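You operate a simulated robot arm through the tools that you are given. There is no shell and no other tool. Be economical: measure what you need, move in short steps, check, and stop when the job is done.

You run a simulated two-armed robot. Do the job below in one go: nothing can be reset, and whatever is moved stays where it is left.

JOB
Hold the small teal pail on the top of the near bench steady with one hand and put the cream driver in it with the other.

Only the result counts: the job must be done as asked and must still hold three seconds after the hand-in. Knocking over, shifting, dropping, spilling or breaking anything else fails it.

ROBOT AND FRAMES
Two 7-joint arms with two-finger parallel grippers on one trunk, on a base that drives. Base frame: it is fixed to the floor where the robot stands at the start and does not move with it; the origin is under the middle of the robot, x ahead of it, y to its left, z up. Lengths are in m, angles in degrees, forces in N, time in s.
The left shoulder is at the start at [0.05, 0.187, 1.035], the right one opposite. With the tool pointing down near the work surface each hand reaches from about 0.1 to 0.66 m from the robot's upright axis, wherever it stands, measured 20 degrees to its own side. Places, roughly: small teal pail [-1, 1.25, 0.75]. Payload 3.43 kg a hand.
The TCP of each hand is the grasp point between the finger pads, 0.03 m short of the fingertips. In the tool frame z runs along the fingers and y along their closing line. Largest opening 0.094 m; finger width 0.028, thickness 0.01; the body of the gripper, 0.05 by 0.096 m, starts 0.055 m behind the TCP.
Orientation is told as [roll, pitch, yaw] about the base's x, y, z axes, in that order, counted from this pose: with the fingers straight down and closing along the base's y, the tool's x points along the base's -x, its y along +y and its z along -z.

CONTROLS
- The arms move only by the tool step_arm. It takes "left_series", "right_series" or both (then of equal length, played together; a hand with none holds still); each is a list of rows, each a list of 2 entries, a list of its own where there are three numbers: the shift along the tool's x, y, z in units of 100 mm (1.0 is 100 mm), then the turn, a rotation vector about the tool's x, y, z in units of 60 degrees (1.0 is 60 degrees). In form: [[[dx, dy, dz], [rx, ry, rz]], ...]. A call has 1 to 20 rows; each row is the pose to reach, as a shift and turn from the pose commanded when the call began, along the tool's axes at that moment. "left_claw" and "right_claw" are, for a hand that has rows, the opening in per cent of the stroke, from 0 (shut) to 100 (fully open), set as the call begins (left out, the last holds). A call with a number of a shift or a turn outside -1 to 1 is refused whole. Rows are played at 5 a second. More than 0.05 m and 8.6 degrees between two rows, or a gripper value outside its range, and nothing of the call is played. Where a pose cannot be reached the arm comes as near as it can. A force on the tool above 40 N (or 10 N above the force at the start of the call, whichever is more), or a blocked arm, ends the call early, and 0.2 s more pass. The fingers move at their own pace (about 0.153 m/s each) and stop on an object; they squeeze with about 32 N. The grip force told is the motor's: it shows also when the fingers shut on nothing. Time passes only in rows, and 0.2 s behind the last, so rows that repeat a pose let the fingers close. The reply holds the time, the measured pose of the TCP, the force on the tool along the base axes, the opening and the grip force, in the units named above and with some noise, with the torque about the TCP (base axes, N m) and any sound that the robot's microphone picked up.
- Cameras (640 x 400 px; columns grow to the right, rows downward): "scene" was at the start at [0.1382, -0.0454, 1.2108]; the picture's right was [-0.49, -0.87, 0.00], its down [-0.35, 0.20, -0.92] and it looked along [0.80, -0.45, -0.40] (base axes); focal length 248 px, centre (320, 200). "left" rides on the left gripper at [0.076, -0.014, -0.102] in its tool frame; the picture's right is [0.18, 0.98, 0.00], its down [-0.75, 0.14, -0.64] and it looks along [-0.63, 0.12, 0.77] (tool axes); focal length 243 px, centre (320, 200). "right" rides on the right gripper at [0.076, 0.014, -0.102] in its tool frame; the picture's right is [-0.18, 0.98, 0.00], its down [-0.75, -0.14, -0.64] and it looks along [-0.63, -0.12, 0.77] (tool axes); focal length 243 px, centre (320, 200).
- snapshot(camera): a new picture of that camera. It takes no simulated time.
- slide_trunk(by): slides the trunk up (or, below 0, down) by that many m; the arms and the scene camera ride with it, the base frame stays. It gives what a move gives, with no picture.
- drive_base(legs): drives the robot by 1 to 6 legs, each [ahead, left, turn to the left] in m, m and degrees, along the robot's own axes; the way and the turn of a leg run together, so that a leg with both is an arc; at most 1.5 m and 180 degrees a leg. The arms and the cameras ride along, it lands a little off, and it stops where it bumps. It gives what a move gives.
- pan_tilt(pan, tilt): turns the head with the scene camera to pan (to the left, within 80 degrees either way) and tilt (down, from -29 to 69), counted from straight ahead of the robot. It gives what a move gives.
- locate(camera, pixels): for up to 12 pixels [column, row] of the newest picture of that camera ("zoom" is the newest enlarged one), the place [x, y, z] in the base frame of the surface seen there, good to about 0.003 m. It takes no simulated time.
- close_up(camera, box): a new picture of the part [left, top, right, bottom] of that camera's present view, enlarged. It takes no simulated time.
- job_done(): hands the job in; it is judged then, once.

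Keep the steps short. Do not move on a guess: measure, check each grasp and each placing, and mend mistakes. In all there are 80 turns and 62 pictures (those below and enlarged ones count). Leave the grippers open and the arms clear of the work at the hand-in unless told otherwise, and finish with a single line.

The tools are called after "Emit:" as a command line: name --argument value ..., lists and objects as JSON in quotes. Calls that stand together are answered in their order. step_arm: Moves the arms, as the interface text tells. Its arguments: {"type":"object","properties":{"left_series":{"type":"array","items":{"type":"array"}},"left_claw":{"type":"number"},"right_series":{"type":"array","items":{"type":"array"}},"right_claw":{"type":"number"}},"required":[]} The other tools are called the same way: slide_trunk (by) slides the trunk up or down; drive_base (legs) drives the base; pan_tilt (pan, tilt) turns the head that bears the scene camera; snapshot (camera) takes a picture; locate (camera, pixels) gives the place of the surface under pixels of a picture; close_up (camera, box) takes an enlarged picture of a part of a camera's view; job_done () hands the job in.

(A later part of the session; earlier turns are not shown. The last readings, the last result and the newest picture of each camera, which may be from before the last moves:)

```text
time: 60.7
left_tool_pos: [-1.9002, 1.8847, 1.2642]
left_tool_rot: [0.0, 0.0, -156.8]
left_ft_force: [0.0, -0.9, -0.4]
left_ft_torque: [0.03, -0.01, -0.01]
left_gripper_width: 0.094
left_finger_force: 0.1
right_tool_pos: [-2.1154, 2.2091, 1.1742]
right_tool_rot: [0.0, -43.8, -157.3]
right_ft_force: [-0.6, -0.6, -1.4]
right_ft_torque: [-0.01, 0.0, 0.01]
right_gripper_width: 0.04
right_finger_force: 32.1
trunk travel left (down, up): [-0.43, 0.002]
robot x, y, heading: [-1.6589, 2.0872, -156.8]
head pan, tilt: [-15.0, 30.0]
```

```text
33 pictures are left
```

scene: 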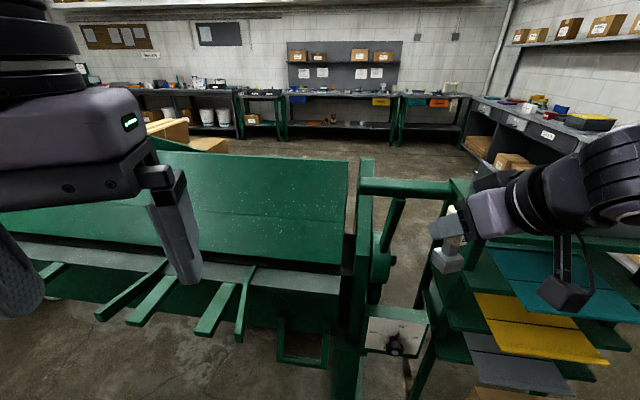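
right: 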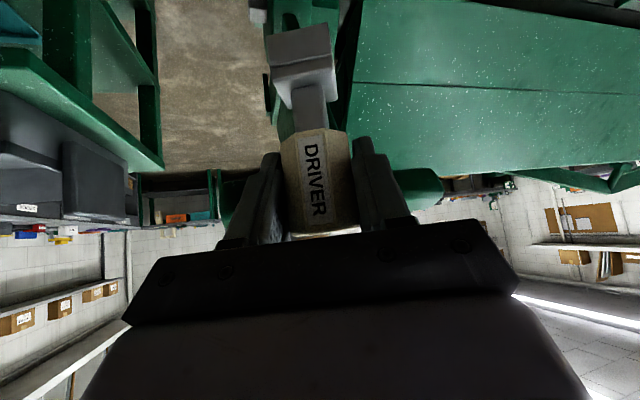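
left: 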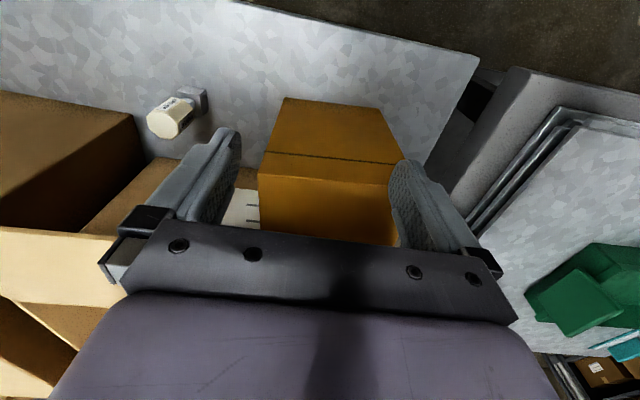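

Free, and the lever hasn't moved. I shift the base 0.1 m toward the bench to gain room, then finish the turn to face along the aisle.

Emit:
drive_base --legs '[[-0.092, 0.039, 0], [0, 0, 66]]'

Emit:
pan_tilt --pan 20 --tilt 30

Emit:
snapshot --camera "scene"

```text
time: 64.7
left_tool_pos: [-1.4762, 1.7791, 1.2643]
left_tool_rot: [0.0, -0.1, -92.1]
left_ft_force: [0.9, 0.3, 0.0]
left_ft_torque: [0.02, 0.0, 0.03]
left_gripper_width: 0.0943
left_finger_force: 0.1
right_tool_pos: [-1.8621, 1.7244, 1.1738]
right_tool_rot: [0.0, -43.8, -92.5]
right_ft_force: [0.0, 0.1, -1.2]
right_ft_torque: [-0.02, 0.0, 0.0]
right_gripper_width: 0.0397
right_finger_force: 32.5
trunk travel left (down, up): [-0.43, 0.002]
robot x, y, heading: [-1.5528, 2.0892, -92.0]
head pan, tilt: [-15.0, 30.0]
```

```text
time: 65.7
left_tool_pos: [-1.4766, 1.7798, 1.264]
left_tool_rot: [0.0, 0.0, -91.9]
left_ft_force: [-0.2, 1.4, 0.1]
left_ft_torque: [-0.02, 0.0, 0.02]
left_gripper_width: 0.0938
left_finger_force: 0.1
right_tool_pos: [-1.8612, 1.7233, 1.1737]
right_tool_rot: [0.1, -43.9, -92.6]
right_ft_force: [-0.6, 0.2, -1.6]
right_ft_torque: [0.03, -0.01, 0.0]
right_gripper_width: 0.0396
right_finger_force: 32.1
trunk travel left (down, up): [-0.43, 0.002]
robot x, y, heading: [-1.5534, 2.088, -91.9]
head pan, tilt: [20.0, 30.0]
```

```text
32 pictures are left
```

scene: 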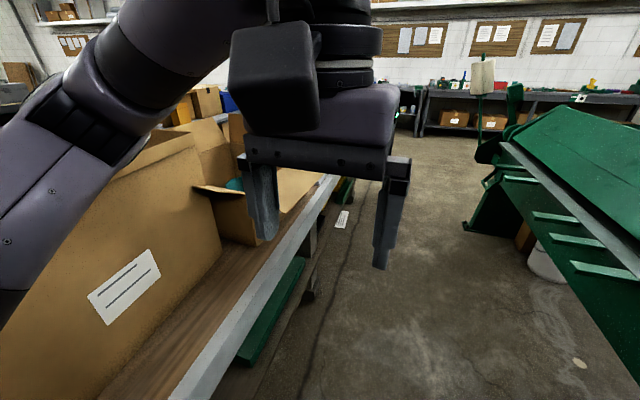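

Something teal at (235,184), between the boxes. I enlarge and locate it.

Emit:
locate --camera "scene" --pixels '[[235, 184], [232, 187], [215, 192], [250, 195], [240, 225], [220, 240], [245, 240], [185, 145], [300, 230]]'

Emit:
close_up --camera "scene" --box '[170, 140, 310, 260]'

```text
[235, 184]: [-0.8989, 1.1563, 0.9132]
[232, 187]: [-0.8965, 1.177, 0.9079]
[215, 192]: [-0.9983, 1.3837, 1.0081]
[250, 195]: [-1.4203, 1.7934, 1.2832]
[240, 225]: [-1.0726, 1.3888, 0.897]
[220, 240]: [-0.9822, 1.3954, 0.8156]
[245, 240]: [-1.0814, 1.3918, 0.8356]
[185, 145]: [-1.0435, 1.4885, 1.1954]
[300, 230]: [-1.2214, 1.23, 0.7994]
```

```text
3.33 times, centred on (240, 200) of scene
```

zoom: 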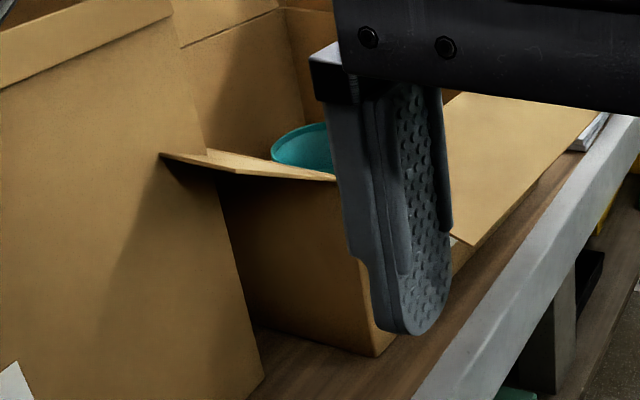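

The pail stands inside the open carton near (-0.9,1.18), rim z≈0.91. I drive along the aisle to y≈1.2, keeping off the bench, and turn to face it.

Emit:
drive_base --legs '[[0.88, 0.0, 2], [0, -0.06, 0], [0, 0, 90]]'

Emit:
pan_tilt --pan 0 --tilt 35

Emit:
snapshot --camera "scene"

```text
time: 74.8
left_tool_pos: [-1.3303, 1.2895, 1.2643]
left_tool_rot: [0.0, 0.1, 0.2]
left_ft_force: [0.0, 0.5, -0.2]
left_ft_torque: [0.01, 0.01, 0.0]
left_gripper_width: 0.0941
left_finger_force: 0.1
right_tool_pos: [-1.261, 0.9062, 1.1738]
right_tool_rot: [0.0, -43.7, -0.4]
right_ft_force: [0.2, 0.1, -1.3]
right_ft_torque: [0.02, 0.01, -0.03]
right_gripper_width: 0.0397
right_finger_force: 31.5
trunk travel left (down, up): [-0.43, 0.002]
robot x, y, heading: [-1.6323, 1.2003, 0.2]
head pan, tilt: [20.0, 30.0]
```

```text
time: 75.6
left_tool_pos: [-1.3296, 1.2878, 1.2654]
left_tool_rot: [0.0, -0.1, 0.2]
left_ft_force: [-0.3, -0.4, -0.3]
left_ft_torque: [0.01, -0.02, 0.03]
left_gripper_width: 0.0943
left_finger_force: 0.0
right_tool_pos: [-1.2606, 0.9071, 1.1739]
right_tool_rot: [0.1, -43.8, -0.4]
right_ft_force: [-0.8, 0.3, -1.4]
right_ft_torque: [0.0, -0.01, 0.0]
right_gripper_width: 0.0397
right_finger_force: 32.4
trunk travel left (down, up): [-0.43, 0.002]
robot x, y, heading: [-1.6368, 1.1998, -0.1]
head pan, tilt: [0.0, 35.0]
```

```text
30 pictures are left
```

scene: 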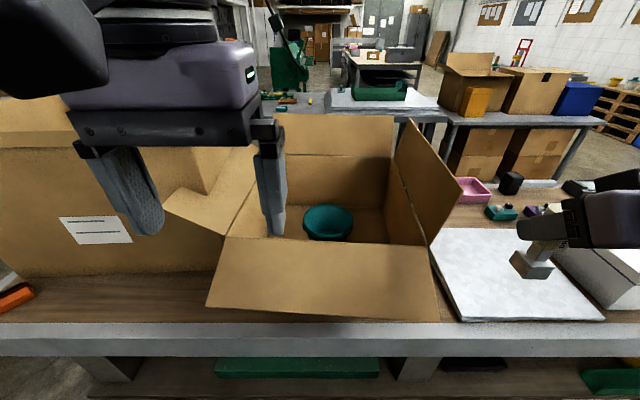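

Clear view: the pail is inside the carton at (328,222). The near flap hangs outward, the right flap stands up, and the left flap is out to the side. I measure them.

Emit:
locate --camera "scene" --pixels '[[303, 222], [352, 222], [328, 207], [328, 240], [328, 225], [228, 238], [428, 245], [391, 180], [207, 306], [462, 192], [412, 120], [168, 205]]'

Emit:
close_up --camera "scene" --box '[200, 110, 480, 320]'

```text
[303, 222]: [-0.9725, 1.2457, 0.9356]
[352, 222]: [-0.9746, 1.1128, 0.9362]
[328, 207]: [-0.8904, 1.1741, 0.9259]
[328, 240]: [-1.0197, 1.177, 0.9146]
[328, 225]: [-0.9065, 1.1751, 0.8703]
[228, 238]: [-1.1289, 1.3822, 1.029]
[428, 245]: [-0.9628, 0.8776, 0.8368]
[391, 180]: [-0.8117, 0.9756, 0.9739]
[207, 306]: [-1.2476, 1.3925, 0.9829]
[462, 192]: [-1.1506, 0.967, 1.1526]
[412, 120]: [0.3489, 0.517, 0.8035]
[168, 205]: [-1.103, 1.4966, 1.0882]
```

```text
1.90 times, centred on (340, 215) of scene
```

zoom: 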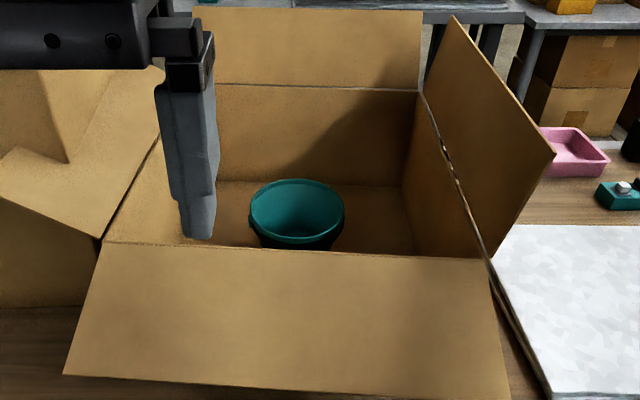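

Measured: pail rim centre ≈(-0.957,1.178), rim z≈0.93, diameter ≈0.13. The carton wall top is at 1.03 and its right flap reaches 1.15. Plan: the left hand leans 25° outward and pinches the +y rim, and the right hand lowers the driver turned 45° and leaning 30°. First I lift the right hand and start the leans here in free air.

Emit:
step_arm --left_series '[[[0, 0, 0], [0.104, 0, 0]], [[0, 0, 0], [0.208, 0, 0]], [[0, 0, 0], [0.312, 0, 0]], [[0, 0, 0], [0.417, 0, 0]]]' --right_series '[[[-0.2, 0, -0.2], [0, 0.0, 0]], [[-0.4, 0, -0.4], [0, 0.05, 0]], [[-0.6, 0, -0.62], [0, 0.14, 0]], [[-0.69, 0, -0.72], [0, 0.23, 0]]]'

```text
time: 76.6
left_tool_pos: [-1.33, 1.2897, 1.2635]
left_tool_rot: [-25.0, 0.1, 0.1]
left_ft_force: [0.4, 0.1, 0.2]
left_ft_torque: [-0.01, 0.06, 0.01]
left_gripper_width: 0.094
left_finger_force: 0.0
right_tool_pos: [-1.2613, 0.908, 1.2739]
right_tool_rot: [0.1, -29.9, -0.3]
right_ft_force: [-0.3, 0.5, -1.7]
right_ft_torque: [-0.03, -0.01, 0.0]
right_gripper_width: 0.0396
right_finger_force: 32.1
trunk travel left (down, up): [-0.43, 0.002]
robot x, y, heading: [-1.633, 1.1975, 0.0]
head pan, tilt: [0.0, 35.0]
```

Now I yaw the right hand 45° to the left about the vertical, then drive 0.13 m closer with both hands high.

Emit:
step_arm --right_series '[[[0, 0, 0], [-0.0625, 0, -0.108]], [[0, 0, 0], [-0.125, 0, -0.217]], [[0, 0, 0], [-0.1875, 0, -0.325]], [[0, 0, 0], [-0.25, 0, -0.433]], [[0, 0, 0], [-0.3125, 0, -0.541]], [[0, 0, 0], [-0.375, 0, -0.65]]]'

Emit:
drive_base --legs '[[0.13, 0, 0]]'

Emit:
snapshot --camera "scene"

```text
time: 78.0
left_tool_pos: [-1.3292, 1.2902, 1.2634]
left_tool_rot: [-25.1, 0.0, 0.0]
left_ft_force: [-0.1, -0.3, 0.0]
left_ft_torque: [-0.04, 0.0, 0.01]
left_gripper_width: 0.094
left_finger_force: 0.1
right_tool_pos: [-1.2613, 0.9161, 1.2735]
right_tool_rot: [-0.5, -29.1, 42.0]
right_ft_force: [-0.3, 0.2, -0.6]
right_ft_torque: [-0.01, 0.02, -0.02]
right_gripper_width: 0.0398
right_finger_force: 31.9
right hand out of reach, approached as far as the arm can: row 6
trunk travel left (down, up): [-0.43, 0.002]
robot x, y, heading: [-1.6372, 1.1995, 0.1]
head pan, tilt: [0.0, 35.0]
```

```text
time: 79.3
left_tool_pos: [-1.2076, 1.2889, 1.2649]
left_tool_rot: [-25.0, 0.0, 0.1]
left_ft_force: [0.0, 0.8, -0.4]
left_ft_torque: [0.01, 0.0, 0.0]
left_gripper_width: 0.0939
left_finger_force: 0.0
right_tool_pos: [-1.1406, 0.9158, 1.2741]
right_tool_rot: [-0.5, -29.4, 42.1]
right_ft_force: [0.6, -0.2, -2.1]
right_ft_torque: [0.03, -0.02, -0.01]
right_gripper_width: 0.0398
right_finger_force: 32.1
trunk travel left (down, up): [-0.43, 0.002]
robot x, y, heading: [-1.5143, 1.1991, -0.3]
head pan, tilt: [0.0, 35.0]
```

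```text
28 pictures are left
```

scene: 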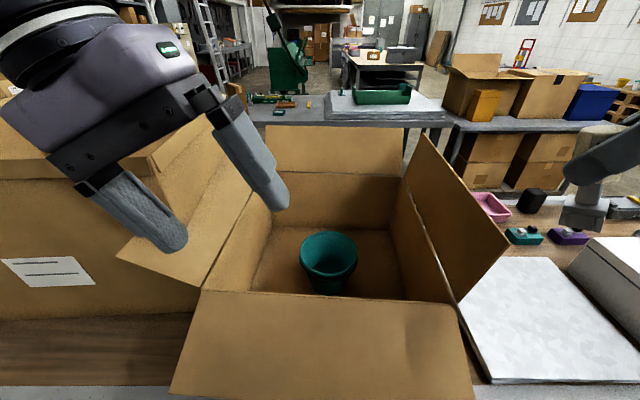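

I measure the pail precisely from this closer view.

Emit:
close_up --camera "scene" --box '[270, 210, 390, 310]'

Emit:
locate --camera "scene" --pixels '[[301, 257], [356, 257], [329, 234], [329, 277], [320, 250], [328, 290], [330, 268], [207, 292], [270, 222], [440, 300], [370, 285]]'

```text
4.00 times, centred on (330, 260) of scene
```

zoom: 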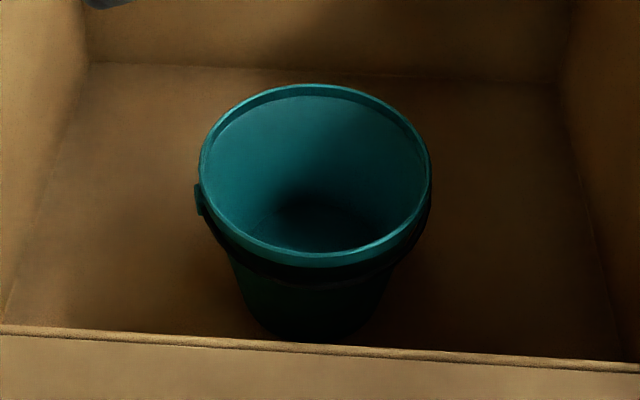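

```text
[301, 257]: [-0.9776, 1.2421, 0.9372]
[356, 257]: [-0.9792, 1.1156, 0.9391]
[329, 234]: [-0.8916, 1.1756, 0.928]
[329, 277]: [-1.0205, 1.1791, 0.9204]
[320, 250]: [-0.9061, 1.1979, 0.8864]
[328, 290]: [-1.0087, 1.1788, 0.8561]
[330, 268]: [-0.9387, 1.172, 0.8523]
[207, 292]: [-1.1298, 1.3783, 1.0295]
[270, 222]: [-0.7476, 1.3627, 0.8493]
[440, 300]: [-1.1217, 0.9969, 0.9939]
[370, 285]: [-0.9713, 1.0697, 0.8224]
```

The pail has a lug and bail at its ±y sides, so I'll pinch the rim about 35° further round (far-left), at about (-0.921,1.230), with a 15° outward lean. I set that left-hand orientation high above the carton.

Emit:
step_arm --left_series '[[[0, 0, 0], [-0.084, 0, 0]], [[0, 0, 0], [-0.167, 0, 0]], [[0, 0, 0], [-0.167, 0, 0]]]'

Emit:
step_arm --left_series '[[[-0.2, 0, 0], [0, 0.03, 0.1126]], [[-0.4, 0, 0], [0, 0.06, 0.2252]], [[-0.6, 0, 0], [0, 0.09, 0.3378]], [[-0.8, 0, 0], [0, 0.12, 0.4504]], [[-1.0, 0, 0], [0, 0.151, 0.563]], [[-1.0, 0, 0], [0, 0.151, 0.563]]]'

```text
time: 80.1
left_tool_pos: [-1.2091, 1.2882, 1.264]
left_tool_rot: [-14.9, -0.1, 0.0]
left_ft_force: [0.3, -0.3, 0.4]
left_ft_torque: [-0.01, 0.03, 0.01]
left_gripper_width: 0.094
left_finger_force: 0.1
right_tool_pos: [-1.1416, 0.9154, 1.2739]
right_tool_rot: [-0.5, -29.3, 41.9]
right_ft_force: [0.1, 0.3, -2.0]
right_ft_torque: [-0.01, -0.05, 0.01]
right_gripper_width: 0.04
right_finger_force: 32.1
trunk travel left (down, up): [-0.43, 0.002]
robot x, y, heading: [-1.5109, 1.2011, 0.0]
head pan, tilt: [0.0, 35.0]
```

```text
time: 81.5
left_tool_pos: [-1.1087, 1.2873, 1.2624]
left_tool_rot: [-15.0, 0.0, -35.2]
left_ft_force: [-0.3, 0.3, -0.3]
left_ft_torque: [0.0, -0.01, -0.01]
left_gripper_width: 0.0938
left_finger_force: 0.1
right_tool_pos: [-1.1402, 0.9152, 1.2745]
right_tool_rot: [-0.6, -29.4, 42.0]
right_ft_force: [0.0, 0.5, -1.8]
right_ft_torque: [0.02, 0.0, 0.01]
right_gripper_width: 0.0397
right_finger_force: 31.9
trunk travel left (down, up): [-0.43, 0.002]
robot x, y, heading: [-1.5171, 1.2016, -0.1]
head pan, tilt: [0.0, 35.0]
```

Orientation is as planned. I move in two halves to the point 0.12 m above the rim grasp, and check.

Emit:
step_arm --left_series '[[[-0.23, 0.18, 0.23], [0, 0, 0]], [[-0.47, 0.36, 0.47], [0, 0, 0]], [[-0.7, 0.54, 0.7], [0, 0, 0]], [[-0.93, 0.72, 0.93], [0, 0, 0]]]'

Emit:
step_arm --left_series '[[[-0.23, 0.18, 0.23], [0, 0, 0]], [[-0.47, 0.36, 0.47], [0, 0, 0]], [[-0.7, 0.54, 0.7], [0, 0, 0]], [[-0.93, 0.72, 0.93], [0, 0, 0]], [[-0.93, 0.72, 0.93], [0, 0, 0]]]'

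Emit:
snapshot --camera "scene"

Emit:
snapshot --camera "left"

```text
time: 82.5
left_tool_pos: [-1.006, 1.2739, 1.1546]
left_tool_rot: [-15.1, 0.1, -35.1]
left_ft_force: [-0.5, 0.4, 0.7]
left_ft_torque: [-0.03, 0.02, 0.0]
left_gripper_width: 0.094
left_finger_force: 0.1
right_tool_pos: [-1.1401, 0.9161, 1.2749]
right_tool_rot: [-0.4, -29.4, 42.1]
right_ft_force: [-0.1, -0.5, -1.6]
right_ft_torque: [-0.01, 0.02, 0.0]
right_gripper_width: 0.0397
right_finger_force: 32.4
trunk travel left (down, up): [-0.43, 0.002]
robot x, y, heading: [-1.5115, 1.2046, -0.1]
head pan, tilt: [0.0, 35.0]
```

```text
time: 83.7
left_tool_pos: [-0.9235, 1.2707, 1.044]
left_tool_rot: [-14.9, 0.0, -35.1]
left_ft_force: [0.1, 0.2, -0.7]
left_ft_torque: [0.04, 0.0, 0.0]
left_gripper_width: 0.094
left_finger_force: 0.0
left hand out of reach, approached as far as the arm can: row 4, 5
right_tool_pos: [-1.1413, 0.9151, 1.2745]
right_tool_rot: [-0.5, -29.4, 42.1]
right_ft_force: [0.2, -0.1, -1.2]
right_ft_torque: [0.02, -0.05, -0.01]
right_gripper_width: 0.0397
right_finger_force: 32.5
trunk travel left (down, up): [-0.43, 0.002]
robot x, y, heading: [-1.5129, 1.2005, -0.2]
head pan, tilt: [0.0, 35.0]
```

```text
26 pictures are left
```

scene: 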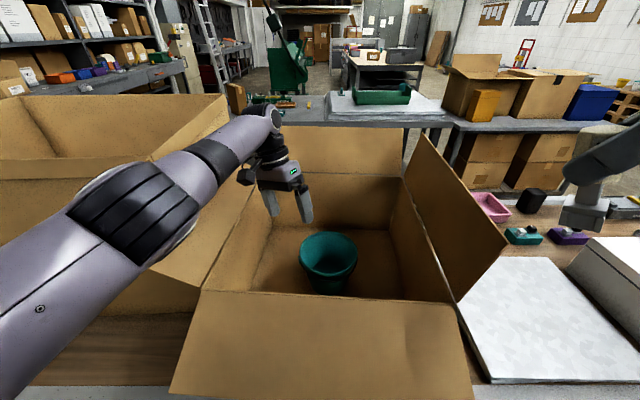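

```text
25 pictures are left
```

left: 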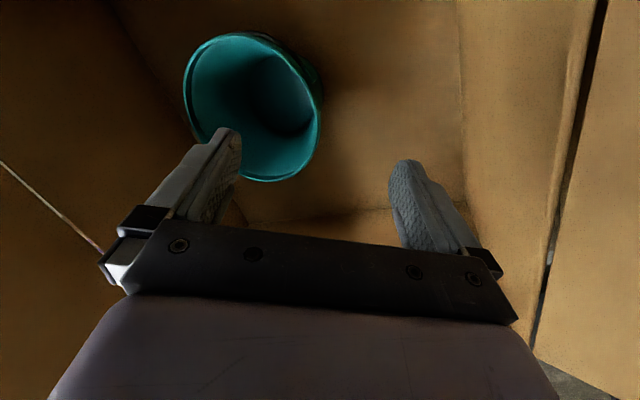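

The left arm is at its reach limit, so the base must come closer. I pull the left hand back 0.1 m, then drive 0.09 m ahead.

Emit:
step_arm --left_series '[[[0.2, -0.14, 0.0], [0, 0, 0]], [[0.41, -0.28, 0.0], [0, 0, 0]], [[0.61, -0.42, 0.0], [0, 0, 0]], [[0.82, -0.55, 0.0], [0, 0, 0]]]'

Emit:
drive_base --legs '[[0.09, 0, 0]]'

```text
time: 84.7
left_tool_pos: [-0.9266, 1.2561, 1.0563]
left_tool_rot: [-15.1, 0.1, -35.0]
left_ft_force: [0.3, 0.7, 0.4]
left_ft_torque: [0.0, 0.0, -0.02]
left_gripper_width: 0.0943
left_finger_force: 0.0
left hand out of reach, approached as far as the arm can: row 1, 2, 3, 4
right_tool_pos: [-1.141, 0.9159, 1.2742]
right_tool_rot: [-0.5, -29.4, 42.1]
right_ft_force: [-0.5, 0.0, -2.1]
right_ft_torque: [0.01, 0.02, 0.01]
right_gripper_width: 0.0397
right_finger_force: 31.5
trunk travel left (down, up): [-0.43, 0.002]
robot x, y, heading: [-1.5149, 1.2011, -0.4]
head pan, tilt: [0.0, 35.0]
```

```text
time: 85.4
left_tool_pos: [-0.9276, 1.2565, 1.0563]
left_tool_rot: [-15.0, 0.2, -34.8]
left_ft_force: [1.0, -0.2, 0.1]
left_ft_torque: [-0.01, -0.01, 0.0]
left_gripper_width: 0.0939
left_finger_force: 0.0
right_tool_pos: [-1.1408, 0.9157, 1.2738]
right_tool_rot: [-0.5, -29.2, 42.0]
right_ft_force: [0.0, 0.2, -1.7]
right_ft_torque: [0.03, -0.03, 0.0]
right_gripper_width: 0.0396
right_finger_force: 32.2
trunk travel left (down, up): [-0.43, 0.002]
robot x, y, heading: [-1.5153, 1.1991, -0.1]
head pan, tilt: [0.0, 35.0]
stopped in leg 1: the robot was blocked; the commanded pose is now the measured one
```

The base is now against the bench, so it can't go closer and the far-left rim point is out of the left arm's reach. I retract the left hand back up the way it came to get a clean configuration.

Emit:
step_arm --left_series '[[[0.2, -0.15, -0.2], [0, 0, 0]], [[0.4, -0.3, -0.4], [0, 0, 0]], [[0.6, -0.46, -0.6], [0, 0, 0]], [[0.8, -0.6, -0.8], [0, 0, 0]]]'

Emit:
locate --camera "scene" --pixels '[[299, 259], [300, 264], [299, 255], [310, 275], [312, 280], [358, 262]]'

```text
time: 86.4
left_tool_pos: [-1.006, 1.287, 1.1446]
left_tool_rot: [-16.4, 1.0, -32.8]
left_ft_force: [-6.4, -2.3, 2.6]
left_ft_torque: [0.25, -0.56, 0.03]
left_gripper_width: 0.0941
left_finger_force: 0.1
left hand out of reach, approached as far as the arm can: row 1, 2, 3
right_tool_pos: [-1.1401, 0.9261, 1.2767]
right_tool_rot: [-0.9, -28.9, 42.6]
right_ft_force: [1.2, 3.0, -0.9]
right_ft_torque: [-0.21, 0.04, -0.08]
right_gripper_width: 0.0396
right_finger_force: 31.6
trunk travel left (down, up): [-0.43, 0.002]
robot x, y, heading: [-1.5151, 1.1983, -0.1]
head pan, tilt: [0.0, 35.0]
```

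```text
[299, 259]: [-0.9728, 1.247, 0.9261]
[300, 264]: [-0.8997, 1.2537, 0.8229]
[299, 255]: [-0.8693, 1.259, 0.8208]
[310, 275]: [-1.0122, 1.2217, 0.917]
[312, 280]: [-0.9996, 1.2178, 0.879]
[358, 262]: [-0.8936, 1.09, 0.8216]
```

Both hands show odd forces, so I look before doing anything else.

Emit:
snapshot --camera "scene"

Emit:
step_arm --left_series '[[[0, 0, 0], [0, 0, 0]], [[0, 0, 0], [0, 0, 0]]]'

```text
24 pictures are left
```

scene: 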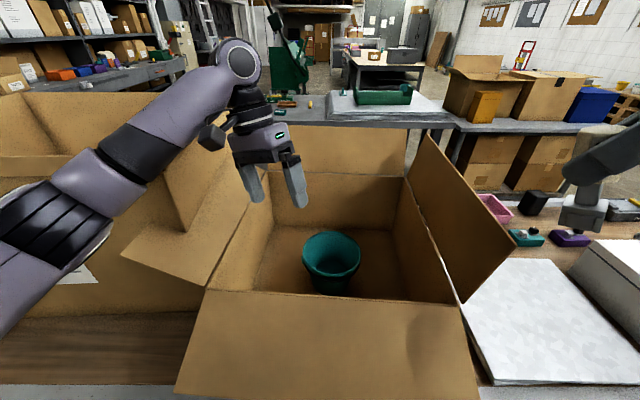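

```text
time: 87.0
left_tool_pos: [-1.0123, 1.2709, 1.1498]
left_tool_rot: [-15.0, 0.2, -35.0]
left_ft_force: [-0.8, -0.1, 0.0]
left_ft_torque: [0.01, 0.0, -0.02]
left_gripper_width: 0.094
left_finger_force: 0.1
right_tool_pos: [-1.1409, 0.9154, 1.2739]
right_tool_rot: [-0.5, -29.4, 41.9]
right_ft_force: [-0.1, -0.4, -2.1]
right_ft_torque: [0.04, -0.03, -0.01]
right_gripper_width: 0.0398
right_finger_force: 31.9
trunk travel left (down, up): [-0.43, 0.002]
robot x, y, heading: [-1.5135, 1.1988, -0.2]
head pan, tilt: [0.0, 35.0]
```

That was a passing jolt from the arm changing configuration; both hands are calm now. The lug is at about (-0.973,1.247), so I'll pinch the rim at (-0.941,1.239) instead: yaw -15°, lean 12°. I turn the left hand to that, and tilt the right hand a bit more upright for the driver.

Emit:
step_arm --left_series '[[[0, 0, 0], [-0.016, -0.029, -0.107]], [[0, 0, 0], [-0.033, -0.058, -0.215]], [[0, 0, 0], [-0.05, -0.0863, -0.322]], [[0, 0, 0], [-0.05, -0.0863, -0.322]]]' --right_series '[[[0, 0, 0], [0, -0.06, 0]], [[0, 0, 0], [0, -0.13, 0]], [[0, 0, 0], [0, -0.13, 0]], [[0, 0, 0], [0, -0.13, 0]]]'

```text
time: 88.0
left_tool_pos: [-1.0126, 1.2708, 1.1501]
left_tool_rot: [-12.0, -0.4, -14.9]
left_ft_force: [-0.7, -0.5, -0.1]
left_ft_torque: [0.01, 0.03, 0.03]
left_gripper_width: 0.094
left_finger_force: 0.0
right_tool_pos: [-1.1402, 0.9157, 1.2745]
right_tool_rot: [-0.5, -37.2, 42.1]
right_ft_force: [0.1, 0.0, -1.5]
right_ft_torque: [0.0, 0.01, 0.01]
right_gripper_width: 0.0398
right_finger_force: 32.3
trunk travel left (down, up): [-0.43, 0.002]
robot x, y, heading: [-1.515, 1.1985, -0.1]
head pan, tilt: [0.0, 35.0]
```

I go to just above the rim point.

Emit:
step_arm --left_series '[[[-0.26, 0.11, 0.33], [0, 0, 0]], [[-0.52, 0.23, 0.66], [0, 0, 0]], [[-0.77, 0.34, 0.98], [0, 0, 0]], [[-0.77, 0.34, 0.98], [0, 0, 0]]]'

Emit:
snapshot --camera "left"

Emit:
snapshot --camera "scene"

```text
time: 89.0
left_tool_pos: [-0.9327, 1.2653, 1.0484]
left_tool_rot: [-12.1, -0.4, -15.0]
left_ft_force: [0.0, -0.6, -0.5]
left_ft_torque: [0.01, 0.0, -0.02]
left_gripper_width: 0.0939
left_finger_force: 0.1
right_tool_pos: [-1.1407, 0.9163, 1.2747]
right_tool_rot: [-0.6, -37.1, 42.1]
right_ft_force: [0.4, 0.1, -1.1]
right_ft_torque: [-0.01, 0.0, 0.01]
right_gripper_width: 0.0395
right_finger_force: 31.8
trunk travel left (down, up): [-0.43, 0.002]
robot x, y, heading: [-1.5138, 1.1973, -0.4]
head pan, tilt: [0.0, 35.0]
```

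```text
23 pictures are left
```

left: 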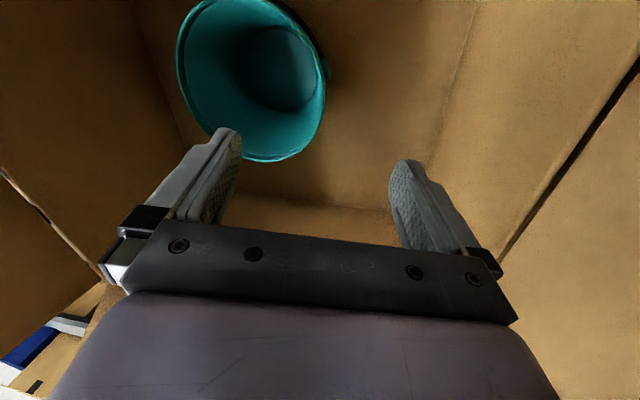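

```text
22 pictures are left
```

scene: 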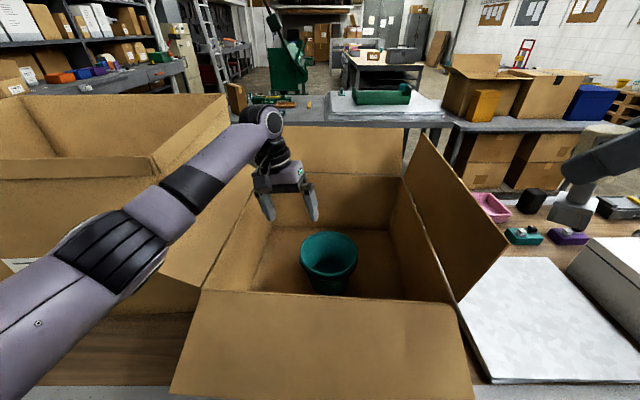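

I refine the rim position from the hand camera.

Emit:
locate --camera "left" --pixels '[[320, 118], [310, 137], [324, 95], [280, 159], [182, 30], [179, 65], [327, 68], [300, 90]]'

```text
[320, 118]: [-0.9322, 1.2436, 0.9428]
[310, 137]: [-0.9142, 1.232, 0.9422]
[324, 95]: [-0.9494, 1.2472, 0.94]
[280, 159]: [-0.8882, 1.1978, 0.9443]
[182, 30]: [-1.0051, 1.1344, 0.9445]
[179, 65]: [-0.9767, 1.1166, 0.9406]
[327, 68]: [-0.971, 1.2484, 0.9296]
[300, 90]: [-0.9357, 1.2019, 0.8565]
```

The rim top is at z≈0.942, and the pinch point is (-0.937,1.243,0.930). I descend along the tool axis in two parts.

Emit:
step_arm --left_series '[[[0, 0, 0.3], [0, 0, 0]], [[0, 0.01, 0.55], [0, 0, 0]], [[0, 0.01, 0.8], [0, 0, 0]], [[0, 0.02, 0.8], [0, 0, 0]]]'

Emit:
snapshot --camera "left"

```text
time: 90.0
left_tool_pos: [-0.939, 1.25, 0.9686]
left_tool_rot: [-12.1, -0.5, -15.0]
left_ft_force: [-0.8, -0.1, 0.3]
left_ft_torque: [0.01, 0.0, 0.0]
left_gripper_width: 0.0939
left_finger_force: 0.1
right_tool_pos: [-1.1409, 0.9163, 1.2738]
right_tool_rot: [-0.6, -37.1, 42.1]
right_ft_force: [0.2, 1.1, -1.9]
right_ft_torque: [0.05, 0.02, 0.0]
right_gripper_width: 0.0398
right_finger_force: 32.0
trunk travel left (down, up): [-0.43, 0.002]
robot x, y, heading: [-1.5144, 1.198, -0.2]
head pan, tilt: [0.0, 35.0]
```

```text
21 pictures are left
```

left: 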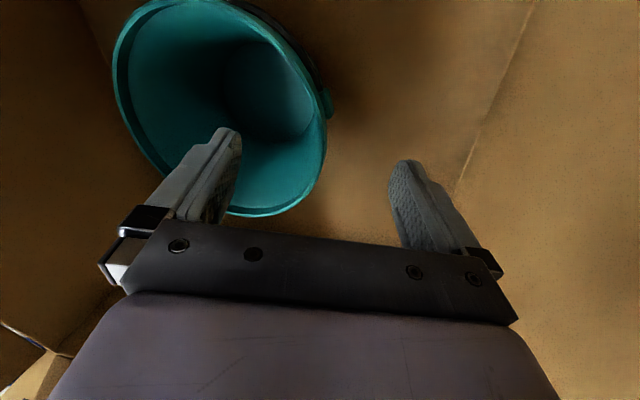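

The rim runs between the fingers. I take the last 39 mm, then close.

Emit:
step_arm --left_series '[[[-0.02, 0.01, 0.2], [0, 0, 0]], [[-0.04, 0.02, 0.39], [0, 0, 0]], [[-0.04, 0.02, 0.39], [0, 0, 0]]]'

Emit:
step_arm --left_series '[[[0, 0, 0], [0, 0, 0]], [[0, 0, 0], [0, 0, 0]], [[0, 0, 0], [0, 0, 0]], [[0, 0, 0], [0, 0, 0]]]' --left_claw 0

Emit:
snapshot --camera "scene"

Emit:
snapshot --camera "left"

```text
time: 90.8
left_tool_pos: [-0.9377, 1.2429, 0.9303]
left_tool_rot: [-12.2, -0.5, -15.1]
left_ft_force: [-0.1, -0.3, -0.2]
left_ft_torque: [0.03, -0.01, -0.01]
left_gripper_width: 0.094
left_finger_force: 0.1
right_tool_pos: [-1.1405, 0.9151, 1.2745]
right_tool_rot: [-0.6, -37.0, 42.1]
right_ft_force: [-0.5, -1.1, -1.1]
right_ft_torque: [-0.01, -0.03, 0.02]
right_gripper_width: 0.04
right_finger_force: 32.4
trunk travel left (down, up): [-0.43, 0.002]
robot x, y, heading: [-1.5153, 1.2012, -0.0]
head pan, tilt: [0.0, 35.0]
```

```text
time: 91.8
left_tool_pos: [-0.9361, 1.2421, 0.93]
left_tool_rot: [-12.1, -0.5, -15.0]
left_ft_force: [0.7, -1.4, 1.1]
left_ft_torque: [-0.09, -0.09, -0.03]
left_gripper_width: 0.0072
left_finger_force: 31.8
right_tool_pos: [-1.1406, 0.9148, 1.2733]
right_tool_rot: [-0.6, -37.2, 42.1]
right_ft_force: [-0.4, 0.0, -1.4]
right_ft_torque: [-0.01, -0.02, -0.01]
right_gripper_width: 0.0396
right_finger_force: 32.2
trunk travel left (down, up): [-0.43, 0.002]
robot x, y, heading: [-1.5129, 1.2028, -0.2]
head pan, tilt: [0.0, 35.0]
```

```text
20 pictures are left
```

scene: 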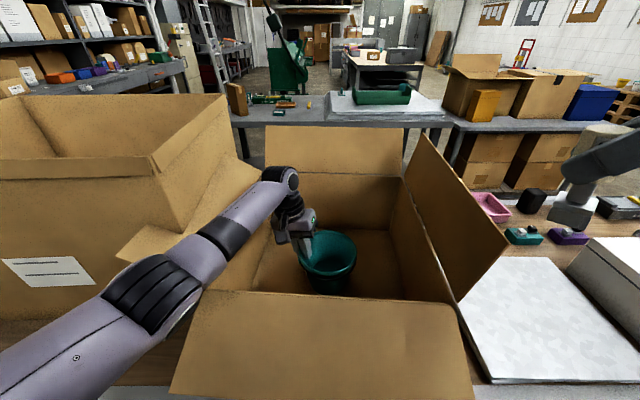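

```text
19 pictures are left
```

left: 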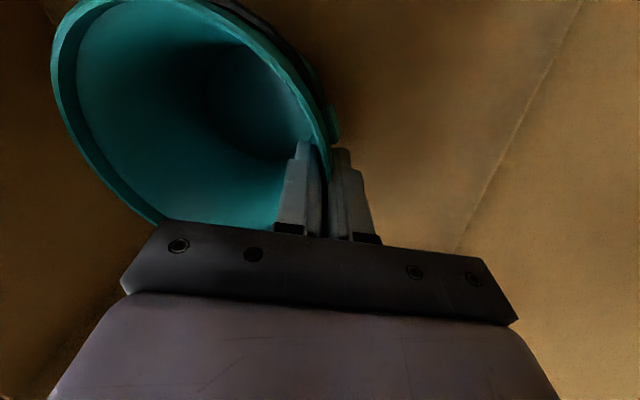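

The rim is pinched (7 mm, 32 N) and the pail stands still. Now I carry the driver over the right flap, level at z≈1.27, to above the pail.

Emit:
step_arm --right_series '[[[-0.32, 0.06, 0.24], [0, 0, 0]], [[-0.64, 0.13, 0.48], [0, 0, 0]], [[-0.96, 0.2, 0.72], [0, 0, 0]], [[-1.0, 0.26, 0.76], [0, 0, 0]]]'

Emit:
snapshot --camera "scene"

```text
time: 92.8
left_tool_pos: [-0.9364, 1.2422, 0.9308]
left_tool_rot: [-12.0, -0.4, -14.9]
left_ft_force: [-0.5, -0.5, 3.5]
left_ft_torque: [-0.12, -0.03, 0.0]
left_gripper_width: 0.0072
left_finger_force: 32.2
right_tool_pos: [-1.0653, 1.0195, 1.2737]
right_tool_rot: [-0.5, -37.2, 42.1]
right_ft_force: [0.3, 0.4, -1.4]
right_ft_torque: [-0.02, 0.01, 0.0]
right_gripper_width: 0.0397
right_finger_force: 32.1
trunk travel left (down, up): [-0.43, 0.002]
robot x, y, heading: [-1.515, 1.1967, -0.1]
head pan, tilt: [0.0, 35.0]
```

```text
18 pictures are left
```

scene: 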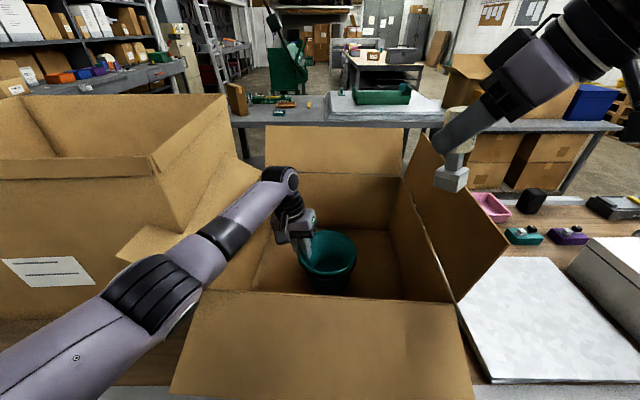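

Clear of the flap. I continue over the pail.

Emit:
step_arm --right_series '[[[-0.33, 0.06, 0.25], [0, 0, 0]], [[-0.66, 0.12, 0.5], [0, 0, 0]], [[-0.99, 0.18, 0.75], [0, 0, 0]], [[-0.99, 0.18, 0.75], [0, 0, 0]]]'

```text
time: 93.8
left_tool_pos: [-0.9377, 1.2431, 0.93]
left_tool_rot: [-12.1, -0.4, -15.0]
left_ft_force: [-2.5, 1.0, 4.6]
left_ft_torque: [-0.06, 0.01, -0.04]
left_gripper_width: 0.0072
left_finger_force: 32.3
right_tool_pos: [-0.9978, 1.1011, 1.2731]
right_tool_rot: [-0.5, -37.2, 42.1]
right_ft_force: [-0.3, 0.5, -1.6]
right_ft_torque: [-0.02, -0.01, 0.01]
right_gripper_width: 0.0395
right_finger_force: 31.9
right hand out of reach, approached as far as the arm can: row 3, 4
trunk travel left (down, up): [-0.43, 0.002]
robot x, y, heading: [-1.5127, 1.2022, 0.1]
head pan, tilt: [0.0, 35.0]
```

Too high for the reach, so I descend 10 cm here. It's over the carton opening, between the flap and the left hand.

Emit:
step_arm --right_series '[[[0.2, 0, 0.27], [0, 0, 0]], [[0.4, 0, 0.53], [0, 0, 0]], [[0.6, 0, 0.8], [0, 0, 0]], [[0.6, 0, 0.8], [0, 0, 0]]]'

Emit:
snapshot --camera "scene"

```text
time: 94.8
left_tool_pos: [-0.9368, 1.2411, 0.9297]
left_tool_rot: [-12.1, -0.5, -15.0]
left_ft_force: [-2.2, 1.9, 5.0]
left_ft_torque: [-0.05, 0.03, 0.0]
left_gripper_width: 0.0072
left_finger_force: 32.0
right_tool_pos: [-0.9971, 1.1, 1.1739]
right_tool_rot: [-0.5, -37.2, 42.0]
right_ft_force: [1.1, -0.3, -0.3]
right_ft_torque: [0.03, 0.02, 0.02]
right_gripper_width: 0.0398
right_finger_force: 31.6
trunk travel left (down, up): [-0.43, 0.002]
robot x, y, heading: [-1.5134, 1.1999, -0.3]
head pan, tilt: [0.0, 35.0]
```

```text
17 pictures are left
```

scene: 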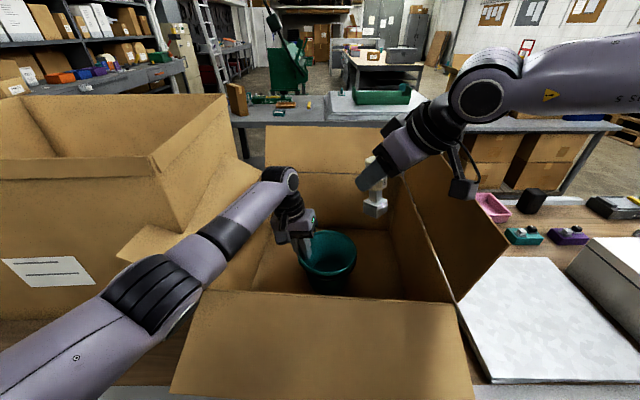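

I move forward over the pail at this level, then down 6 cm.

Emit:
step_arm --right_series '[[[-0.34, 0.05, 0.26], [0, 0, 0]], [[-0.69, 0.1, 0.52], [0, 0, 0]], [[-0.69, 0.1, 0.52], [0, 0, 0]], [[-0.51, 0.1, 0.76], [0, 0, 0]], [[-0.33, 0.1, 1.0], [0, 0, 0]], [[-0.33, 0.1, 1.0], [0, 0, 0]]]'

Emit:
snapshot --camera "right"

Emit:
close_up --camera "scene" --box '[230, 130, 450, 310]'

```text
time: 96.2
left_tool_pos: [-0.9371, 1.2419, 0.9303]
left_tool_rot: [-12.1, -0.6, -15.0]
left_ft_force: [-1.8, 0.5, 5.5]
left_ft_torque: [-0.05, -0.01, 0.0]
left_gripper_width: 0.007
left_finger_force: 32.1
right_tool_pos: [-0.9754, 1.1122, 1.1273]
right_tool_rot: [-0.8, -37.2, 42.1]
right_ft_force: [-0.5, 0.7, -0.8]
right_ft_torque: [0.01, -0.02, 0.01]
right_gripper_width: 0.0398
right_finger_force: 31.9
right hand out of reach, approached as far as the arm can: row 1, 2, 3, 4, 5, 6
trunk travel left (down, up): [-0.43, 0.002]
robot x, y, heading: [-1.5141, 1.1982, -0.1]
head pan, tilt: [0.0, 35.0]
```

```text
16 pictures are left
```

right: 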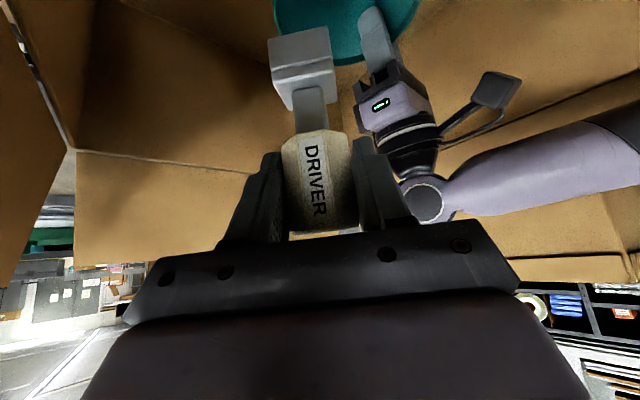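

```text
2.22 times, centred on (340, 220) of scene
```

zoom: 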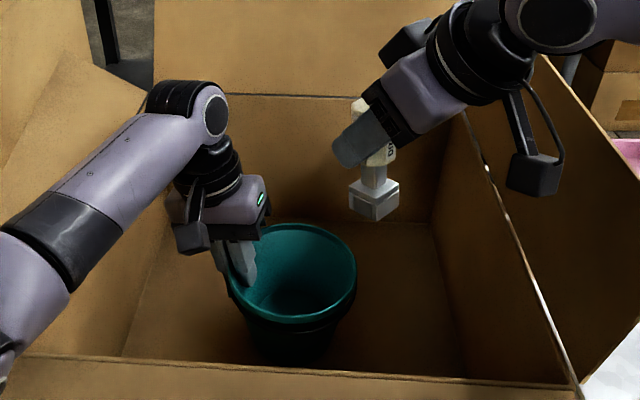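

The right arm is stopped by a wrist limit, not distance (it stopped near yaw 42 before as well). I turn the hand +20° about its own finger axis to relieve the wrist, then try moving forward again in a small step.

Emit:
step_arm --right_series '[[[0, 0, 0], [0, 0, 0.11]], [[0, 0, 0], [0, 0, 0.22]], [[0, 0, 0], [0, 0, 0.333]], [[0, 0, 0], [0, 0, 0.333]]]'

```text
time: 97.2
left_tool_pos: [-0.9358, 1.2418, 0.9305]
left_tool_rot: [-12.1, -0.5, -15.0]
left_ft_force: [-1.1, 0.5, 5.5]
left_ft_torque: [-0.08, 0.02, 0.0]
left_gripper_width: 0.0072
left_finger_force: 31.3
right_tool_pos: [-0.9752, 1.1116, 1.1253]
right_tool_rot: [14.1, -34.9, 17.4]
right_ft_force: [-0.3, 0.5, -1.3]
right_ft_torque: [-0.03, -0.02, -0.01]
right_gripper_width: 0.04
right_finger_force: 31.9
trunk travel left (down, up): [-0.43, 0.002]
robot x, y, heading: [-1.5132, 1.1997, 0.0]
head pan, tilt: [0.0, 35.0]
```

Reached with no limit. Now I move forward and down to (-0.935,1.160,1.07).

Emit:
step_arm --right_series '[[[-0.04, 0.05, 0.27], [0, 0, 0]], [[-0.08, 0.09, 0.54], [0, 0, 0]], [[-0.123, 0.138, 0.81], [0, 0, 0]], [[-0.123, 0.138, 0.81], [0, 0, 0]]]'

Emit:
close_up --camera "scene" --box '[230, 130, 450, 310]'

```text
time: 98.2
left_tool_pos: [-0.9359, 1.2421, 0.9307]
left_tool_rot: [-12.2, -0.5, -14.9]
left_ft_force: [-0.8, -0.8, 4.3]
left_ft_torque: [-0.06, -0.06, 0.0]
left_gripper_width: 0.007
left_finger_force: 32.3
right_tool_pos: [-0.9751, 1.1046, 1.0906]
right_tool_rot: [14.0, -34.8, 17.6]
right_ft_force: [-0.1, 0.5, -1.5]
right_ft_torque: [-0.01, 0.01, -0.01]
right_gripper_width: 0.0396
right_finger_force: 31.5
right hand out of reach, approached as far as the arm can: row 1, 2, 3, 4
trunk travel left (down, up): [-0.43, 0.002]
robot x, y, heading: [-1.5123, 1.201, 0.1]
head pan, tilt: [0.0, 35.0]
```

```text
2.22 times, centred on (340, 220) of scene
```

zoom: 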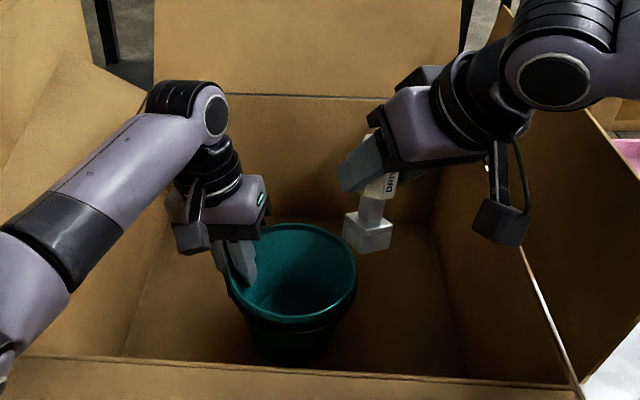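

Still limited, so I bring the hand nearer to straight down (17° less lean). The arm is rated to reach well in that pose. Then I'll try forward again.

Emit:
step_arm --right_series '[[[0, 0, 0], [0, 0.095, 0]], [[0, 0, 0], [0, 0.19, 0]], [[0, 0, 0], [0, 0.285, 0]], [[0, 0, 0], [0, 0.285, 0]]]'

```text
time: 99.2
left_tool_pos: [-0.9366, 1.2427, 0.9303]
left_tool_rot: [-12.1, -0.5, -15.0]
left_ft_force: [-0.5, 0.2, 3.8]
left_ft_torque: [-0.06, -0.06, 0.0]
left_gripper_width: 0.0071
left_finger_force: 32.4
right_tool_pos: [-0.998, 1.0737, 1.0935]
right_tool_rot: [12.0, -18.1, 21.9]
right_ft_force: [-0.4, -0.9, -1.5]
right_ft_torque: [0.01, -0.02, -0.03]
right_gripper_width: 0.0397
right_finger_force: 32.0
right hand out of reach, approached as far as the arm can: row 1, 2, 3, 4
trunk travel left (down, up): [-0.43, 0.002]
robot x, y, heading: [-1.5149, 1.1997, 0.2]
head pan, tilt: [0.0, 35.0]
```

The orientation was reached but the hand slid back: the wrist seems stuck at y≈1.02. I look at the right arm's elbow posture.

Emit:
pan_tilt --pan -50 --tilt 10

Emit:
snapshot --camera "scene"

```text
time: 100.4
left_tool_pos: [-0.9359, 1.2414, 0.9303]
left_tool_rot: [-12.1, -0.4, -15.0]
left_ft_force: [-0.6, -0.1, 3.5]
left_ft_torque: [-0.1, -0.08, -0.02]
left_gripper_width: 0.0071
left_finger_force: 32.0
right_tool_pos: [-0.9985, 1.0744, 1.0926]
right_tool_rot: [12.1, -18.1, 21.9]
right_ft_force: [0.7, 0.1, -1.2]
right_ft_torque: [-0.02, -0.04, 0.03]
right_gripper_width: 0.0397
right_finger_force: 31.8
trunk travel left (down, up): [-0.43, 0.002]
robot x, y, heading: [-1.5137, 1.2013, -0.1]
head pan, tilt: [-50.0, 10.0]
```

```text
13 pictures are left
```

scene: 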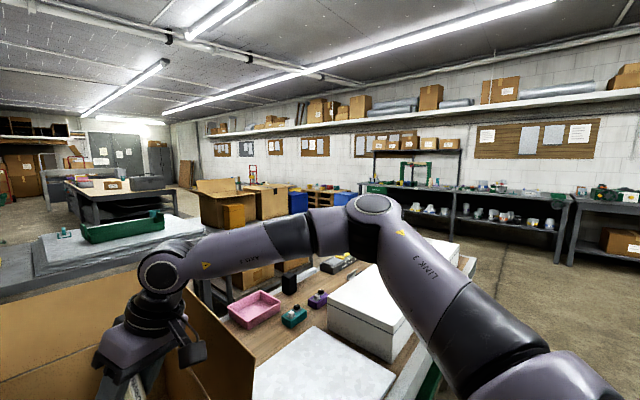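

The elbow is out to the right and forward. I test which way the hand can still go, with a pure +x move of 6 cm at this height.

Emit:
step_arm --right_series '[[[-0.26, -0.13, 0.06], [0, 0, 0]], [[-0.53, -0.255, 0.12], [0, 0, 0]], [[-0.53, -0.255, 0.12], [0, 0, 0]]]'

Emit:
locate --camera "scene" --pixels '[[375, 205], [160, 270], [310, 225], [440, 260], [500, 330], [250, 240]]'

```text
time: 101.2
left_tool_pos: [-0.9374, 1.2422, 0.9305]
left_tool_rot: [-12.0, -0.6, -15.0]
left_ft_force: [0.3, -0.1, 4.4]
left_ft_torque: [-0.05, -0.08, -0.03]
left_gripper_width: 0.0071
left_finger_force: 31.9
right_tool_pos: [-0.9677, 1.0462, 1.0986]
right_tool_rot: [12.1, -18.0, 21.8]
right_ft_force: [0.1, 0.4, -1.1]
right_ft_torque: [0.0, -0.05, 0.0]
right_gripper_width: 0.0398
right_finger_force: 32.1
right hand out of reach, approached as far as the arm can: row 1, 2, 3
trunk travel left (down, up): [-0.43, 0.002]
robot x, y, heading: [-1.5148, 1.1991, -0.2]
head pan, tilt: [-50.0, 10.0]
```

```text
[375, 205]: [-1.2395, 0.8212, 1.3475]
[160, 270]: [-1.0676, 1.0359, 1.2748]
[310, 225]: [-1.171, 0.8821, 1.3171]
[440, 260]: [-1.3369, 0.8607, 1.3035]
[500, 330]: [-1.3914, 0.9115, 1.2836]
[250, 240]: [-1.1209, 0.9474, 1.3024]
```

The hand slides around a fixed elbow, so the arm is stuck in a bad posture. The left arm, mirrored, reaches this kind of spot. I back the right hand off and up with the fingers straighter down, so the elbow can reposition.

Emit:
step_arm --right_series '[[[0.1, 0.13, -0.27], [0, 0.0, 0]], [[0.2, 0.2, -0.55], [0, 0.1, 0]], [[0.2, 0.2, -0.55], [0, 0.2, 0]], [[0.2, 0.2, -0.55], [0, 0.3, 0]], [[0.2, 0.2, -0.55], [0, 0.3, 0]]]'

```text
time: 102.4
left_tool_pos: [-0.937, 1.2409, 0.9299]
left_tool_rot: [-12.0, -0.5, -15.1]
left_ft_force: [-1.6, 0.3, 5.5]
left_ft_torque: [-0.02, 0.07, -0.02]
left_gripper_width: 0.0071
left_finger_force: 32.0
right_tool_pos: [-1.0232, 1.0268, 1.1461]
right_tool_rot: [11.6, -0.5, 25.6]
right_ft_force: [0.0, 0.5, -2.0]
right_ft_torque: [0.0, -0.06, -0.04]
right_gripper_width: 0.0396
right_finger_force: 32.0
right hand out of reach, approached as far as the arm can: row 3, 4, 5
trunk travel left (down, up): [-0.43, 0.002]
robot x, y, heading: [-1.5146, 1.2026, -0.0]
head pan, tilt: [-50.0, 10.0]
```

Still bounded. I take the yaw out (back to about 0) and test a +y move.

Emit:
step_arm --right_series '[[[0, 0, 0], [0, -0.029, 0.136]], [[0, 0, 0], [0, -0.058, 0.272]], [[0, 0, 0], [0, -0.087, 0.408]], [[-0.13, 0.26, 0.05], [0, -0.087, 0.408]], [[-0.26, 0.53, 0.11], [0, -0.087, 0.408]], [[-0.26, 0.53, 0.11], [0, -0.087, 0.408]]]'

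```text
time: 103.8
left_tool_pos: [-0.9362, 1.2417, 0.93]
left_tool_rot: [-12.1, -0.6, -15.1]
left_ft_force: [0.5, -0.9, 3.3]
left_ft_torque: [-0.03, -0.12, -0.02]
left_gripper_width: 0.0073
left_finger_force: 32.1
right_tool_pos: [-1.0428, 1.0656, 1.1468]
right_tool_rot: [11.7, -0.7, 0.5]
right_ft_force: [0.3, -0.1, -1.0]
right_ft_torque: [0.01, -0.07, -0.02]
right_gripper_width: 0.0396
right_finger_force: 31.9
right hand out of reach, approached as far as the arm can: row 4, 5, 6
trunk travel left (down, up): [-0.43, 0.002]
robot x, y, heading: [-1.5128, 1.1967, -0.1]
head pan, tilt: [-50.0, 10.0]
```

The limit follows the same line whatever the hand orientation, so it's an arm-posture limit. I undo the posture: lift clear of the flap, swing out to the front-right until the arm is nearly straight, then come back in. Up first.

Emit:
step_arm --right_series '[[[0, 0.01, -0.4], [0, 0, 0]], [[0, 0.02, -0.8], [0, 0, 0]], [[0, 0.03, -1.0], [0, 0, 0]], [[0, 0.03, -1.0], [0, 0, 0]]]'

```text
time: 104.8
left_tool_pos: [-0.9364, 1.2415, 0.93]
left_tool_rot: [-12.0, -0.6, -14.9]
left_ft_force: [-0.5, -0.1, 5.1]
left_ft_torque: [-0.08, -0.02, -0.01]
left_gripper_width: 0.0068
left_finger_force: 32.1
right_tool_pos: [-1.0476, 1.0406, 1.2429]
right_tool_rot: [11.7, -0.8, 0.6]
right_ft_force: [-0.1, 0.5, -1.5]
right_ft_torque: [0.01, -0.05, 0.03]
right_gripper_width: 0.0397
right_finger_force: 32.3
right hand out of reach, approached as far as the arm can: row 2, 3, 4
trunk travel left (down, up): [-0.43, 0.002]
robot x, y, heading: [-1.5138, 1.2018, -0.1]
head pan, tilt: [-50.0, 10.0]
```

I go up 4 cm more, then right over the flap top.

Emit:
step_arm --right_series '[[[0.1, 0, -0.25], [0, 0, 0]], [[0.1, 0.01, -0.45], [0, 0, 0]], [[0.1, -0.3, -0.5], [0, 0, 0]], [[0.1, -0.65, -0.58], [0.1, 0, 0]], [[0.1, -1.0, -0.65], [0.195, 0, 0]]]'

```text
time: 106.0
left_tool_pos: [-0.9368, 1.2425, 0.9297]
left_tool_rot: [-11.9, -0.6, -14.9]
left_ft_force: [0.0, 0.0, 4.1]
left_ft_torque: [-0.1, -0.17, 0.02]
left_gripper_width: 0.0072
left_finger_force: 32.5
right_tool_pos: [-1.0576, 0.9306, 1.2839]
right_tool_rot: [0.0, -0.7, 0.5]
right_ft_force: [0.0, 0.2, -1.2]
right_ft_torque: [-0.02, -0.04, 0.0]
right_gripper_width: 0.0396
right_finger_force: 32.1
right hand out of reach, approached as far as the arm can: row 2
trunk travel left (down, up): [-0.43, 0.002]
robot x, y, heading: [-1.5165, 1.2011, -0.1]
head pan, tilt: [-50.0, 10.0]
```

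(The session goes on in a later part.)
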